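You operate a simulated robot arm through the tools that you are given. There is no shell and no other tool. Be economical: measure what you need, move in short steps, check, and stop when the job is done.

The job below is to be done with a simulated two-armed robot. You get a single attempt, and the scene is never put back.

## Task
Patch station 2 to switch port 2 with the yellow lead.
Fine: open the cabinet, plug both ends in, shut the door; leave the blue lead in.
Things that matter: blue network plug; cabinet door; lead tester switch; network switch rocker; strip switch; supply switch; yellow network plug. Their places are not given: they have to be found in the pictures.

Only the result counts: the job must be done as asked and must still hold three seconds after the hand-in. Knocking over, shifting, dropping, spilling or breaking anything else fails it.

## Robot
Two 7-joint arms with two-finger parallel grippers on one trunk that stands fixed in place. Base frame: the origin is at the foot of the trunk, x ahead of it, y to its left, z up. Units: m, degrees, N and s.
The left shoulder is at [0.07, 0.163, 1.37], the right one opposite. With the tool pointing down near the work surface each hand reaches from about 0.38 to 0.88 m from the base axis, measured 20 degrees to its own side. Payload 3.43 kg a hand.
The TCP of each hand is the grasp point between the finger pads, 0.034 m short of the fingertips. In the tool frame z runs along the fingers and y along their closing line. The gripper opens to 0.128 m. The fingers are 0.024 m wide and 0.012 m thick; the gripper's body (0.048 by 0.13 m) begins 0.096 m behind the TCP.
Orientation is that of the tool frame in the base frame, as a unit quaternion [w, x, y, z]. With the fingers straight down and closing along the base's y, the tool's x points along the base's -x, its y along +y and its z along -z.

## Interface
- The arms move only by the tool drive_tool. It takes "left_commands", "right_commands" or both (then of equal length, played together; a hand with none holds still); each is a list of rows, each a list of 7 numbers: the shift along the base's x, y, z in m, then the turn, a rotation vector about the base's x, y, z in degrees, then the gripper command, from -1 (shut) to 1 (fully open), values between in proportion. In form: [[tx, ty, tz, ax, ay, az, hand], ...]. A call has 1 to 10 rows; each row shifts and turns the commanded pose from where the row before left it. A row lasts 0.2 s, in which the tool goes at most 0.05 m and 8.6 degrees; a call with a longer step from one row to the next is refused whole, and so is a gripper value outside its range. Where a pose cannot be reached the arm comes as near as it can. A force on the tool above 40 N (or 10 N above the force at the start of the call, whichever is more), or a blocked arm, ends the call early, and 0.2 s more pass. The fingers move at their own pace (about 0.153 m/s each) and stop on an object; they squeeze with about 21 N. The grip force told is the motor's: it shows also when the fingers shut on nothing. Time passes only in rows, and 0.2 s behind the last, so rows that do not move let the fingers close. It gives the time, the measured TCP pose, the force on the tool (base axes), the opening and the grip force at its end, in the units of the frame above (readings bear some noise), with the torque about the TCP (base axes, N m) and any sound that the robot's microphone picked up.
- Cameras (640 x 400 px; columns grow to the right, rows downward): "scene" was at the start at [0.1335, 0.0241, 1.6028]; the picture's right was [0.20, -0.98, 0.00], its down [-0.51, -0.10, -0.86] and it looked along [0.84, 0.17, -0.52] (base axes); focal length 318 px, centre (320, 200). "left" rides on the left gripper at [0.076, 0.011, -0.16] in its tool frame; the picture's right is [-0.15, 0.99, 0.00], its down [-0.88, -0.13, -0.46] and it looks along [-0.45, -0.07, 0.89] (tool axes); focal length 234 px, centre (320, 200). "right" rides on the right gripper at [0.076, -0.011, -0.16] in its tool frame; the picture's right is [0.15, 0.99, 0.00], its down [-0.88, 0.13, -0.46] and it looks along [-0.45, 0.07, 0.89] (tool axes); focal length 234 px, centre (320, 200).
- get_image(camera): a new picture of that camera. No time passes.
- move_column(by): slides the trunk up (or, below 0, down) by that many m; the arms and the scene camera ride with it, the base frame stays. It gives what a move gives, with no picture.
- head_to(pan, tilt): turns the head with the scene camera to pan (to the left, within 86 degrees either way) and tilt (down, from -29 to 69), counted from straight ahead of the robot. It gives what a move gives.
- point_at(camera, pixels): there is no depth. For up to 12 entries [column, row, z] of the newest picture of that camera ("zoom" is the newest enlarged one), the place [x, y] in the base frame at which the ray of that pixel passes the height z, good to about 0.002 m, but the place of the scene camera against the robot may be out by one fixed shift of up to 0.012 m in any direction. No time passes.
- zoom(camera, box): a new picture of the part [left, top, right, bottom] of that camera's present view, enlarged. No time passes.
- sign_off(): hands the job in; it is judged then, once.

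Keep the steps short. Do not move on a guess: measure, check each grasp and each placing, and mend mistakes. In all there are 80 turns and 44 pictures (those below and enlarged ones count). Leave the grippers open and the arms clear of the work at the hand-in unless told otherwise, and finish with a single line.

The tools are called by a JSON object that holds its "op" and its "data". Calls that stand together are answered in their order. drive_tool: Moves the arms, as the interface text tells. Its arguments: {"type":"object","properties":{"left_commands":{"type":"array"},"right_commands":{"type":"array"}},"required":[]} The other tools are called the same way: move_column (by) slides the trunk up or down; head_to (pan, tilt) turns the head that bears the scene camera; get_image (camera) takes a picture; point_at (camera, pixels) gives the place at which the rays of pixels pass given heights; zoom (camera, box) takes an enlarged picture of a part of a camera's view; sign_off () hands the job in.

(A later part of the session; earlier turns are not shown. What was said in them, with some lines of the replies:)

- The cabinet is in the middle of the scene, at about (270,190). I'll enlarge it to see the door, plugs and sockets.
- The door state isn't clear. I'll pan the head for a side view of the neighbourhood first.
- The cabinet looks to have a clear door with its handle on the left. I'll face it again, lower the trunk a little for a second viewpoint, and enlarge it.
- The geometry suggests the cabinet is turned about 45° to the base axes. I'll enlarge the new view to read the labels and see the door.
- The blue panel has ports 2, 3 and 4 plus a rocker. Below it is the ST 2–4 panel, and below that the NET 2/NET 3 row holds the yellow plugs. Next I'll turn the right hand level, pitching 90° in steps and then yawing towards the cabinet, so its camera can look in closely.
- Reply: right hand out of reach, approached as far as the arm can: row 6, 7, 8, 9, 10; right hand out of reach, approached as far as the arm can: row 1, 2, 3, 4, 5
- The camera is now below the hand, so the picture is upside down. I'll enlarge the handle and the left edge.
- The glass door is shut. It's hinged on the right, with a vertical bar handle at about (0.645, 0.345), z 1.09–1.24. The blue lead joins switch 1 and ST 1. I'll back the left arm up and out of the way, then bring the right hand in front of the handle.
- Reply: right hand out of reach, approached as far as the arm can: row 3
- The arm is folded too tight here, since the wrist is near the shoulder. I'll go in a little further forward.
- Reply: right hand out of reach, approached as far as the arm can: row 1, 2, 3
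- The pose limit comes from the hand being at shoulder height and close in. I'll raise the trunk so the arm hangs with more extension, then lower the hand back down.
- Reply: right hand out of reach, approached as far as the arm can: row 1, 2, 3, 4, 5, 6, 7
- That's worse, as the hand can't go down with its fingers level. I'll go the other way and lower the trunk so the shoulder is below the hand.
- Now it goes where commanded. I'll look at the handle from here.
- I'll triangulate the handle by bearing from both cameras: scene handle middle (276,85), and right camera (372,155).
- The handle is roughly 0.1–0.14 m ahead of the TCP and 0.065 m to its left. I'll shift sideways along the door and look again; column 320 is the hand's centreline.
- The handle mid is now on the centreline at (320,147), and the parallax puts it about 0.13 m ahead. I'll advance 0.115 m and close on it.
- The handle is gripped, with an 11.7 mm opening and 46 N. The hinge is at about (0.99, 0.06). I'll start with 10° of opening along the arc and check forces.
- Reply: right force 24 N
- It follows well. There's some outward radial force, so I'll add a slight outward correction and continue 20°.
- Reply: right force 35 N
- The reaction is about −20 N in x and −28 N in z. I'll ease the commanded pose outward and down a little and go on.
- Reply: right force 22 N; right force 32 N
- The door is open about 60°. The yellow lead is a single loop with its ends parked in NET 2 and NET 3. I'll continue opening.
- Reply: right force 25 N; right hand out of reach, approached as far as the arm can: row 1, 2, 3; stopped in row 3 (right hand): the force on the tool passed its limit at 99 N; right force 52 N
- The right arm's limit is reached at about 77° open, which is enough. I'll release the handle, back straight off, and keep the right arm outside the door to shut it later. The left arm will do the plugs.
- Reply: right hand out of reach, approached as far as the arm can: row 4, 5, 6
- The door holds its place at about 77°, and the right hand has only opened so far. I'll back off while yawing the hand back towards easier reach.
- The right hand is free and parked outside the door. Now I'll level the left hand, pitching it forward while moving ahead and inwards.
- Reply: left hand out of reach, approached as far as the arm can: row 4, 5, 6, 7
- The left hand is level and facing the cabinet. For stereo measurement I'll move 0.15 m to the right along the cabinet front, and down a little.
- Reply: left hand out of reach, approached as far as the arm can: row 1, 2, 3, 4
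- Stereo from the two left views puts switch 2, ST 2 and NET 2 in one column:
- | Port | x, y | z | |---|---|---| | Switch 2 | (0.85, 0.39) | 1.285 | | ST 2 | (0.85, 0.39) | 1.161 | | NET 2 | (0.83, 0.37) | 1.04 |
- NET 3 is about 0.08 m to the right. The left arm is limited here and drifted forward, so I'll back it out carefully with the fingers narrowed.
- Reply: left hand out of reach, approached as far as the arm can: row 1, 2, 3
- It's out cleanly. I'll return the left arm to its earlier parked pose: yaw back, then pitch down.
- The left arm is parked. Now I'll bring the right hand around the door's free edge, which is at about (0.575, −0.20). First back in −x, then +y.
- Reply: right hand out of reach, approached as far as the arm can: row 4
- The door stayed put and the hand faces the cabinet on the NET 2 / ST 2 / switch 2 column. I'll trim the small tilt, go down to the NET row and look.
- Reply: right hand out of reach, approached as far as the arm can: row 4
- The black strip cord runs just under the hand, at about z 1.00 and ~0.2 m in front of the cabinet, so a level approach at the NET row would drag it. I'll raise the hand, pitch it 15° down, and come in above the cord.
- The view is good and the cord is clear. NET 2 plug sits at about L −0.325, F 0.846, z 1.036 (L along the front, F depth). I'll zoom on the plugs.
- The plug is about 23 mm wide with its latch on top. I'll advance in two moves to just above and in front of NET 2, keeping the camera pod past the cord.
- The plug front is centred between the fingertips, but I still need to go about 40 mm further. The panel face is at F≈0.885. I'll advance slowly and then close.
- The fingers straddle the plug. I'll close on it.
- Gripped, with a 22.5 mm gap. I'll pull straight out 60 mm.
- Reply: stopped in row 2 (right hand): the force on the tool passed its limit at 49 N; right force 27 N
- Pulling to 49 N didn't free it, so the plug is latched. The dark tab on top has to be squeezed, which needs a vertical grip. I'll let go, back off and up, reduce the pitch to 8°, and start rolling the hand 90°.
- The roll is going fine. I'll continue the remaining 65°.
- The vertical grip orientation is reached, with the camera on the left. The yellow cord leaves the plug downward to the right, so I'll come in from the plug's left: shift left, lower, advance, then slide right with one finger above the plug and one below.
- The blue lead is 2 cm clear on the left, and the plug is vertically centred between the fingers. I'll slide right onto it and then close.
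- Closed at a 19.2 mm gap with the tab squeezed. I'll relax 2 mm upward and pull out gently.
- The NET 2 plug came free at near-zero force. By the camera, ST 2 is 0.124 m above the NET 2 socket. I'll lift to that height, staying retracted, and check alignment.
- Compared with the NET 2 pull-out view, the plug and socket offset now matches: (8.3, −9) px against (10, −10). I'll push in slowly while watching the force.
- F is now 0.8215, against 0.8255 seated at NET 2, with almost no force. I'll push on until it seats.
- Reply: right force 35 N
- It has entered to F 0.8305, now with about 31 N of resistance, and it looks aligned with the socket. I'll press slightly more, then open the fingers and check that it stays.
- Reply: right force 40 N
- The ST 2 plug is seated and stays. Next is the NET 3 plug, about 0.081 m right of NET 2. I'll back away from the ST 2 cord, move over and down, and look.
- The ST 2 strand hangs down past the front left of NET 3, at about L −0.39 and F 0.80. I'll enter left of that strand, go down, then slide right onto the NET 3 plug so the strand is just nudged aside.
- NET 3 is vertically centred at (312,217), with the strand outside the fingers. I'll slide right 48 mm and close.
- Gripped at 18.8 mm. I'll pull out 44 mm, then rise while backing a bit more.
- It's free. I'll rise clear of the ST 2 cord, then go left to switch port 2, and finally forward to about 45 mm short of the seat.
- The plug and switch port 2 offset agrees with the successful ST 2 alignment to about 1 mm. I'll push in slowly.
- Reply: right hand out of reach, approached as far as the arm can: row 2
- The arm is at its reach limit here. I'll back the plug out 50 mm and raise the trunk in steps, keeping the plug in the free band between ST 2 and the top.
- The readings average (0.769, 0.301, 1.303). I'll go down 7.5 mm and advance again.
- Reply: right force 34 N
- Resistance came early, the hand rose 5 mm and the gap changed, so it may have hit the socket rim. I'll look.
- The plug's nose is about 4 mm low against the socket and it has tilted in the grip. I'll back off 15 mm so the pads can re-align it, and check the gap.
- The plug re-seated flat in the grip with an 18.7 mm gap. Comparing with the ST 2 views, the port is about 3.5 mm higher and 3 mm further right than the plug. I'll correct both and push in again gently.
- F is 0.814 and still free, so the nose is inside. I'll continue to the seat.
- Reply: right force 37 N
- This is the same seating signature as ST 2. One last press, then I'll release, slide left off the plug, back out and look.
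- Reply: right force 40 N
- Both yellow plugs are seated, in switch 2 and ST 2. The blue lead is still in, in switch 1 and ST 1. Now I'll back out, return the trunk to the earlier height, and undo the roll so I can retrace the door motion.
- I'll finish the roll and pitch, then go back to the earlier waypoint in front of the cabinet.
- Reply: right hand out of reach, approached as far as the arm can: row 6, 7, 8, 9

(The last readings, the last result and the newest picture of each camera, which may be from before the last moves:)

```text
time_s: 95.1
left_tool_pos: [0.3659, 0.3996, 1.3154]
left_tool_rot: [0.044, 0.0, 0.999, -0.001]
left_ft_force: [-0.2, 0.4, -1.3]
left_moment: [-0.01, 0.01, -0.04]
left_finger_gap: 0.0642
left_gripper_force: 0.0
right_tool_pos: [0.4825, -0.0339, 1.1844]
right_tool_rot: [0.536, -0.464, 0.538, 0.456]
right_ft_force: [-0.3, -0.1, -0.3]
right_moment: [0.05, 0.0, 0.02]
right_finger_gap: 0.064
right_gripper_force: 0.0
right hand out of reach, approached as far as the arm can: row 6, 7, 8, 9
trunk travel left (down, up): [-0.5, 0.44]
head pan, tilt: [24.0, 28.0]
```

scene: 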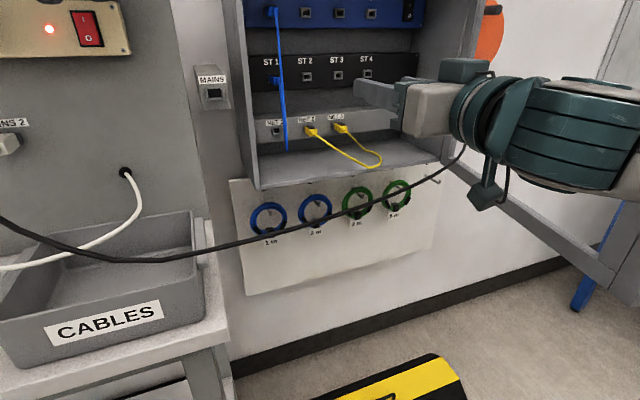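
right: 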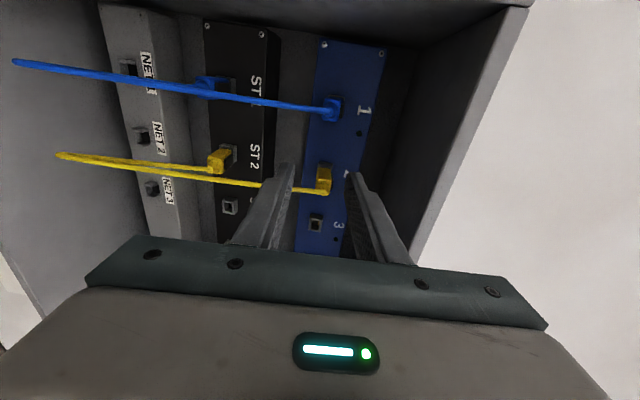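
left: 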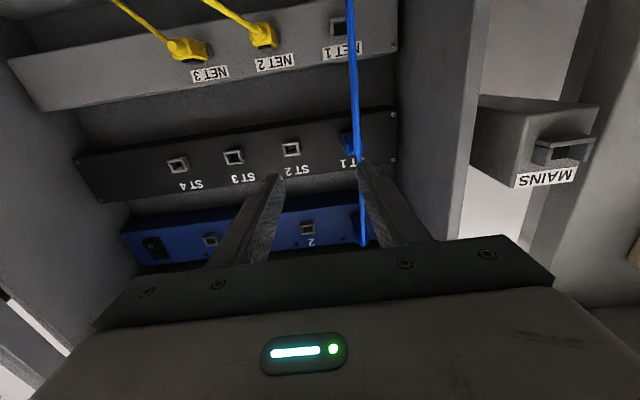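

It stalled at y −0.03. I'll try going on with a bit more yaw in smaller steps.

{"op": "drive_tool", "data": {"right_commands": [[0.005, 0, 0, 0, 0, 5, 0], [0, -0.03, 0, 0, 0, 5, 0], [0, -0.03, 0, 0, 0, 0, 0], [0, -0.03, 0, 0, 0, 0, 0]]}}

```text
time_s: 96.1
left_tool_pos: [0.3637, 0.3983, 1.3163]
left_tool_rot: [0.044, 0.0, 0.999, 0.0]
left_ft_force: [0.3, -0.4, -0.2]
left_moment: [0.0, 0.01, 0.0]
left_finger_gap: 0.0639
left_gripper_force: 0.0
right_tool_pos: [0.4517, -0.0917, 1.1797]
right_tool_rot: [0.515, -0.488, 0.515, 0.481]
right_ft_force: [-0.2, 0.0, -0.2]
right_moment: [-0.02, -0.02, 0.01]
right_finger_gap: 0.0641
right_gripper_force: 0.0
right hand out of reach, approached as far as the arm can: row 1, 2
trunk travel left (down, up): [-0.5, 0.44]
head pan, tilt: [24.0, 28.0]
```

Moving again, at yaw ≈86°. I'll continue in −y.

{"op": "drive_tool", "data": {"right_commands": [[0, -0.04, 0, 0, 0, 0, 0], [0, -0.04, 0, 0, 0, 0, 0], [0, -0.04, 0, 0, 0, 0, 0], [0, -0.04, 0, 0, 0, 0, 0], [0, -0.04, 0, 0, 0, 0, 0], [0.02, -0.03, 0, 0, 0, 0, 0]]}}

```text
time_s: 97.5
left_tool_pos: [0.3632, 0.3979, 1.3164]
left_tool_rot: [0.044, 0.0, 0.999, 0.0]
left_ft_force: [1.1, -0.6, 0.1]
left_moment: [0.02, -0.02, 0.01]
left_finger_gap: 0.0641
left_gripper_force: 0.0
right_tool_pos: [0.4436, -0.3101, 1.1885]
right_tool_rot: [0.515, -0.487, 0.516, 0.481]
right_ft_force: [-0.2, 0.7, 1.1]
right_moment: [-0.01, -0.01, 0.04]
right_finger_gap: 0.0639
right_gripper_force: 0.1
right hand out of reach, approached as far as the arm can: row 5, 6
trunk travel left (down, up): [-0.5, 0.44]
head pan, tilt: [24.0, 28.0]
```

I'll move across in +x to the earlier parked pose outside the door, facing the handle, and take the last picture to check the handle hasn't moved.

{"op": "drive_tool", "data": {"right_commands": [[0.03, -0.015, 0, 0, 0, 0, 0], [0.04, -0.01, 0, 0, 0, 5, 0], [0.04, 0, -0.005, 0, 0, 5, 0], [0.04, 0, -0.005, 0, 0, 5, 0], [0.033, 0, -0.005, 0, 0, 5, 0], [0, 0, 0, 0, 0, 0, 0]]}}

{"op": "get_image", "data": {"camera": "right"}}

```text
time_s: 98.9
left_tool_pos: [0.3643, 0.3972, 1.3159]
left_tool_rot: [0.045, 0.0, 0.999, 0.0]
left_ft_force: [-0.1, 0.2, 0.0]
left_moment: [0.02, 0.01, 0.02]
left_finger_gap: 0.0641
left_gripper_force: 0.0
right_tool_pos: [0.441, -0.2741, 1.2248]
right_tool_rot: [-0.424, 0.568, -0.424, -0.564]
right_ft_force: [0.2, 0.3, -0.1]
right_moment: [0.0, -0.04, -0.04]
right_finger_gap: 0.0639
right_gripper_force: 0.1
right hand out of reach, approached as far as the arm can: row 1, 2, 3, 4, 5
trunk travel left (down, up): [-0.5, 0.44]
head pan, tilt: [24.0, 28.0]
```

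```text
0 pictures are left
```

right: 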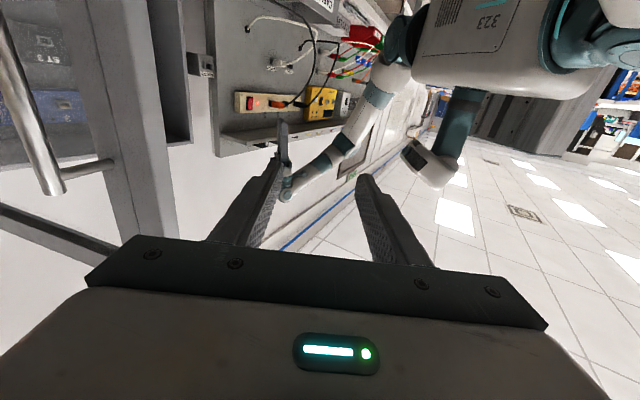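

No pictures are left. This one shows the handle's upper end where it was, at about (0.62, −0.23), so the door hasn't moved. The hand stalled in x, so I'll try stepping towards the parked pose again.

{"op": "drive_tool", "data": {"right_commands": [[0.02, -0.03, -0.02, 0, 0, 0, 0], [0.04, -0.02, -0.02, 0, 0, 0, 0], [0.04, 0, -0.01, 0, 0, 0, 0]]}}

```text
time_s: 99.7
left_tool_pos: [0.3647, 0.399, 1.3154]
left_tool_rot: [0.044, 0.0, 0.999, 0.0]
left_ft_force: [0.6, -0.1, -0.1]
left_moment: [0.01, 0.0, -0.01]
left_finger_gap: 0.0639
left_gripper_force: 0.1
right_tool_pos: [0.4336, -0.2883, 1.208]
right_tool_rot: [-0.424, 0.569, -0.424, -0.563]
right_ft_force: [-0.3, -0.8, 0.0]
right_moment: [0.01, -0.02, 0.0]
right_finger_gap: 0.0641
right_gripper_force: 0.1
right hand out of reach, approached as far as the arm can: row 1, 2, 3
trunk travel left (down, up): [-0.5, 0.44]
head pan, tilt: [24.0, 28.0]
```

This yaw is a joint-limit corner. I'll reduce the yaw, which was comfortable before, while moving out in +x.

{"op": "drive_tool", "data": {"right_commands": [[0, -0.01, 0, 0, 0, -8, 0], [0.01, -0.01, 0, 0, 0, -8, 0], [0.02, -0.01, 0, 0, 0, -8, 0], [0.03, -0.01, 0, 0, 0, -8, 0], [0.03, -0.01, 0, 0, 0, -8, 0], [0.03, 0, 0, 0, 0, 0, 0], [0.03, 0, 0, 0, 0, 0, 0]]}}

```text
time_s: 101.3
left_tool_pos: [0.3647, 0.398, 1.3157]
left_tool_rot: [0.045, 0.0, 0.999, 0.0]
left_ft_force: [-0.4, 0.0, 0.2]
left_moment: [0.0, 0.02, 0.01]
left_finger_gap: 0.0641
left_gripper_force: 0.1
right_tool_pos: [0.4812, -0.3159, 1.2152]
right_tool_rot: [0.591, -0.389, 0.593, 0.384]
right_ft_force: [0.4, 0.0, 0.5]
right_moment: [0.0, 0.01, 0.0]
right_finger_gap: 0.0643
right_gripper_force: 0.1
right hand out of reach, approached as far as the arm can: row 3, 4, 5, 6, 7
trunk travel left (down, up): [-0.5, 0.44]
head pan, tilt: [24.0, 28.0]
```

{"op": "drive_tool", "data": {"right_commands": [[0.01, -0.01, -0.01, 0, 0, -8, 0], [0.02, -0.01, -0.01, 0, 0, -8, 0], [0.03, 0, -0.01, 0, 0, -8, 0], [0.03, 0, -0.01, 0, 0, -8, 0], [0.04, 0, 0, 0, 0, -8, 0], [0.03, 0, 0, 0, 0, 0, 0], [0.03, 0, 0, 0, 0, 0, 0]]}}

```text
time_s: 102.9
left_tool_pos: [0.3646, 0.3979, 1.3159]
left_tool_rot: [0.045, 0.0, 0.999, -0.001]
left_ft_force: [0.3, 0.0, -0.4]
left_moment: [-0.03, 0.03, 0.02]
left_finger_gap: 0.0638
left_gripper_force: 0.1
right_tool_pos: [0.6358, -0.3162, 1.2112]
right_tool_rot: [0.687, -0.164, 0.691, 0.157]
right_ft_force: [0.0, 0.5, 0.3]
right_moment: [0.0, 0.04, 0.03]
right_finger_gap: 0.0642
right_gripper_force: 0.1
right hand out of reach, approached as far as the arm can: row 1, 2
trunk travel left (down, up): [-0.5, 0.44]
head pan, tilt: [24.0, 28.0]
```

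The hand is free again, outside the door at yaw ≈26°. I'll push the handle bar with the outer side of the left finger, following the door's arc, to close it from about 77° to 50°.

{"op": "drive_tool", "data": {"right_commands": [[0.012, 0.029, -0.02, 0, 0, 0, 0], [0.012, 0.029, -0.02, 0, 0, 0, 0], [-0.012, 0.028, 0, 0, 0, 0, 0], [-0.012, 0.028, 0, 0, 0, 0, 0], [-0.0165, 0.036, 0, 0, 0, 0, 0], [-0.0165, 0.036, 0, 0, 0, 0, 0], [-0.01, 0.038, 0, 0, 0, 0, 0], [-0.01, 0.038, 0, 0, 0, 0, 0]]}}

```text
time_s: 104.7
left_tool_pos: [0.3641, 0.3999, 1.3163]
left_tool_rot: [0.045, 0.0, 0.999, -0.001]
left_ft_force: [0.2, 0.3, -0.2]
left_moment: [0.0, -0.02, -0.01]
left_finger_gap: 0.064
left_gripper_force: 0.2
right_tool_pos: [0.5817, -0.0544, 1.1706]
right_tool_rot: [0.686, -0.165, 0.69, 0.158]
right_ft_force: [0.1, 0.1, -1.2]
right_moment: [0.0, -0.02, -0.02]
right_finger_gap: 0.0644
right_gripper_force: 0.1
trunk travel left (down, up): [-0.5, 0.44]
head pan, tilt: [24.0, 28.0]
```

It tracked exactly and pushed the door on. Next I'll back off slightly and turn the hand to yaw ≈66° so the fingertips can straddle the bar and push the rest of the way.

{"op": "drive_tool", "data": {"right_commands": [[-0.005, -0.03, 0, 0, 0, 0, 0.2], [-0.014, -0.01, 0, 0, 0, 8, 0.2], [-0.014, -0.01, 0, 0, 0, 8, 0.2], [-0.014, -0.01, 0, 0, 0, 8, 0.2], [-0.014, -0.005, 0, 0, 0, 8, 0.2], [-0.002, 0, 0, 0, 0, 8, 0.2]]}}

```text
time_s: 106.1
left_tool_pos: [0.366, 0.398, 1.315]
left_tool_rot: [0.044, 0.0, 0.999, 0.0]
left_ft_force: [-0.8, 0.8, 0.1]
left_moment: [0.0, 0.05, -0.02]
left_finger_gap: 0.0638
left_gripper_force: 0.0
right_tool_pos: [0.5208, -0.1187, 1.1712]
right_tool_rot: [0.592, -0.391, 0.592, 0.384]
right_ft_force: [1.4, -0.9, 0.2]
right_moment: [0.01, 0.01, 0.04]
right_finger_gap: 0.0767
right_gripper_force: 0.0
trunk travel left (down, up): [-0.5, 0.44]
head pan, tilt: [24.0, 28.0]
```

Reached cleanly. Now I'll advance along the arc to roughly the 40° position.

{"op": "drive_tool", "data": {"right_commands": [[0.003, 0.042, 0, 0, 0, -1, 0.2], [0.003, 0.042, 0, 0, 0, -1, 0.2], [0.003, 0.042, 0, 0, 0, -1, 0.2], [0.003, 0.042, 0, 0, 0, -1, 0.2]]}}

```text
time_s: 107.1
left_tool_pos: [0.3648, 0.4005, 1.3148]
left_tool_rot: [0.045, 0.001, 0.999, -0.002]
left_ft_force: [0.1, 0.5, 0.2]
left_moment: [-0.02, 0.0, 0.0]
left_finger_gap: 0.0639
left_gripper_force: 0.1
right_tool_pos: [0.5311, 0.0512, 1.1687]
right_tool_rot: [0.604, -0.369, 0.606, 0.363]
right_ft_force: [-0.5, 0.2, 0.2]
right_moment: [0.02, -0.01, 0.01]
right_finger_gap: 0.0766
right_gripper_force: 0.0
trunk travel left (down, up): [-0.5, 0.44]
head pan, tilt: [24.0, 28.0]
```

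There's no force, so I'll check by touch: close the fingers and see whether the 12 mm bar is between them.

{"op": "drive_tool", "data": {"right_commands": [[0, 0, 0, 0, 0, 0, -1], [0, 0, 0, 0, 0, 0, -1], [0, 0, 0, 0, 0, 0, -1]]}}

```text
time_s: 107.9
left_tool_pos: [0.3645, 0.3986, 1.3152]
left_tool_rot: [0.044, 0.0, 0.999, 0.0]
left_ft_force: [0.6, 0.4, -0.4]
left_moment: [0.01, 0.0, -0.03]
left_finger_gap: 0.0641
left_gripper_force: 0.0
right_tool_pos: [0.5304, 0.0497, 1.1691]
right_tool_rot: [0.604, -0.37, 0.606, 0.363]
right_ft_force: [0.2, 0.7, -0.4]
right_moment: [-0.01, -0.01, 0.0]
right_finger_gap: 0.0001
right_gripper_force: 20.7
trunk travel left (down, up): [-0.5, 0.44]
head pan, tilt: [24.0, 28.0]
```

The bar isn't there, so the door has swung on ahead. I'll reopen the fingers and follow the arc towards the closed position until contact.

{"op": "drive_tool", "data": {"right_commands": [[0.003, 0.02, 0, 0, 0, -2, 0.2], [0.003, 0.03, 0, 0, 0, -2, 0.2], [0.0, 0.03, 0, 0, 0, -2, 0.2], [0.0105, 0.0385, 0, 0, 0, -2, 0.2], [0.0105, 0.0385, 0, 0, 0, -2, 0.2], [0.0165, 0.0355, 0, 0, 0, -2, 0.2], [0.0165, 0.0355, 0, 0, 0, -2, 0.2], [0.0225, 0.033, 0, 0, 0, -1.5, 0.2], [0.0225, 0.0315, 0, 0, 0, -1.5, 0.2]]}}

```text
time_s: 109.9
left_tool_pos: [0.3643, 0.3997, 1.3157]
left_tool_rot: [0.044, 0.0, 0.999, -0.001]
left_ft_force: [-0.1, 1.0, -0.7]
left_moment: [-0.01, -0.01, 0.01]
left_finger_gap: 0.0639
left_gripper_force: 0.1
right_tool_pos: [0.6384, 0.3416, 1.1696]
right_tool_rot: [0.651, -0.277, 0.654, 0.268]
right_ft_force: [-0.2, 0.5, -1.0]
right_moment: [-0.01, -0.04, 0.0]
right_finger_gap: 0.0769
right_gripper_force: 0.0
trunk travel left (down, up): [-0.5, 0.44]
head pan, tilt: [24.0, 28.0]
```

At the original grasp place, still with no force. I'll close the fingers to feel for the handle.

{"op": "drive_tool", "data": {"right_commands": [[0, 0, 0, 0, 0, 0, -1], [0, 0, 0, 0, 0, 0, -1], [0, 0, 0, 0, 0, 0, -1]]}}

```text
time_s: 110.7
left_tool_pos: [0.3625, 0.3997, 1.3155]
left_tool_rot: [0.045, 0.0, 0.999, 0.0]
left_ft_force: [0.2, 0.4, 0.3]
left_moment: [0.02, 0.03, -0.01]
left_finger_gap: 0.0639
left_gripper_force: 0.1
right_tool_pos: [0.6351, 0.3417, 1.1711]
right_tool_rot: [0.651, -0.277, 0.653, 0.27]
right_ft_force: [-7.2, 5.3, 0.2]
right_moment: [0.68, 0.34, 0.05]
right_finger_gap: 0.0116
right_gripper_force: 44.4
trunk travel left (down, up): [-0.5, 0.44]
head pan, tilt: [24.0, 28.0]
```

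The bar is in the grip (11.6 mm) at its original closed position, so the door has come home. I'll push inwards gently to make sure it's fully shut.

{"op": "drive_tool", "data": {"right_commands": [[0.002, 0.002, 0, 0, 0, 0, -1], [0.002, 0.002, 0, 0, 0, 0, -1], [0.002, 0.002, 0, 0, 0, 0, -1], [0, 0, 0, 0, 0, 0, -1]]}}

```text
time_s: 111.4
left_tool_pos: [0.3609, 0.3937, 1.3181]
left_tool_rot: [0.045, -0.001, 0.999, 0.002]
left_ft_force: [0.6, -0.6, -0.4]
left_moment: [0.0, 0.0, 0.01]
left_finger_gap: 0.0641
left_gripper_force: 0.2
right_tool_pos: [0.6375, 0.3447, 1.172]
right_tool_rot: [0.65, -0.277, 0.653, 0.272]
right_ft_force: [-23.9, -26.9, -6.7]
right_moment: [-0.06, 0.63, 0.0]
right_finger_gap: 0.0116
right_gripper_force: 44.8
trunk travel left (down, up): [-0.5, 0.44]
head pan, tilt: [24.0, 28.0]
stopped in row 3 (right hand): the force on the tool passed its limit at 53 N (the readings are from after the stop); the commanded pose is now the measured one
```

It's hard against its stop at 53 N, so the door is fully shut. I'll open the fingers, back straight off, and park clear.

{"op": "drive_tool", "data": {"right_commands": [[0, 0, 0, 0, 0, 0, 0.2], [0, 0, 0, 0, 0, 0, 0.2], [0, 0, 0, 0, 0, 0, 0.2], [-0.01, -0.01, 0, 0, 0, 0, 0.2], [-0.02, -0.02, 0, 0, 0, 0, 0.2], [-0.027, -0.027, 0, 0, 0, 0, 0.2], [-0.015, -0.03, 0, 0, 0, 0, 0.5], [0, -0.04, 0, 0, 0, 0, 0.5]]}}

```text
time_s: 113.2
left_tool_pos: [0.3646, 0.3973, 1.3171]
left_tool_rot: [0.045, -0.001, 0.999, 0.001]
left_ft_force: [-0.3, -0.4, 0.1]
left_moment: [0.03, 0.01, 0.01]
left_finger_gap: 0.0641
left_gripper_force: 0.1
right_tool_pos: [0.5705, 0.2187, 1.1676]
right_tool_rot: [0.65, -0.277, 0.654, 0.271]
right_ft_force: [0.5, -0.6, 0.5]
right_moment: [-0.01, -0.01, 0.04]
right_finger_gap: 0.0958
right_gripper_force: 0.1
trunk travel left (down, up): [-0.5, 0.44]
head pan, tilt: [24.0, 28.0]
5 turns are left
```

Both grippers are open and clear, the door is shut, and both yellow plugs are seated. I'm handing in.

{"op": "sign_off", "data": {}}

```text
The job is handed in.
```

The yellow lead now joins ST 2 to switch port 2, the blue lead was left in place, and the door is shut (confirmed by feel, since no pictures were left), with both grippers open and clear.
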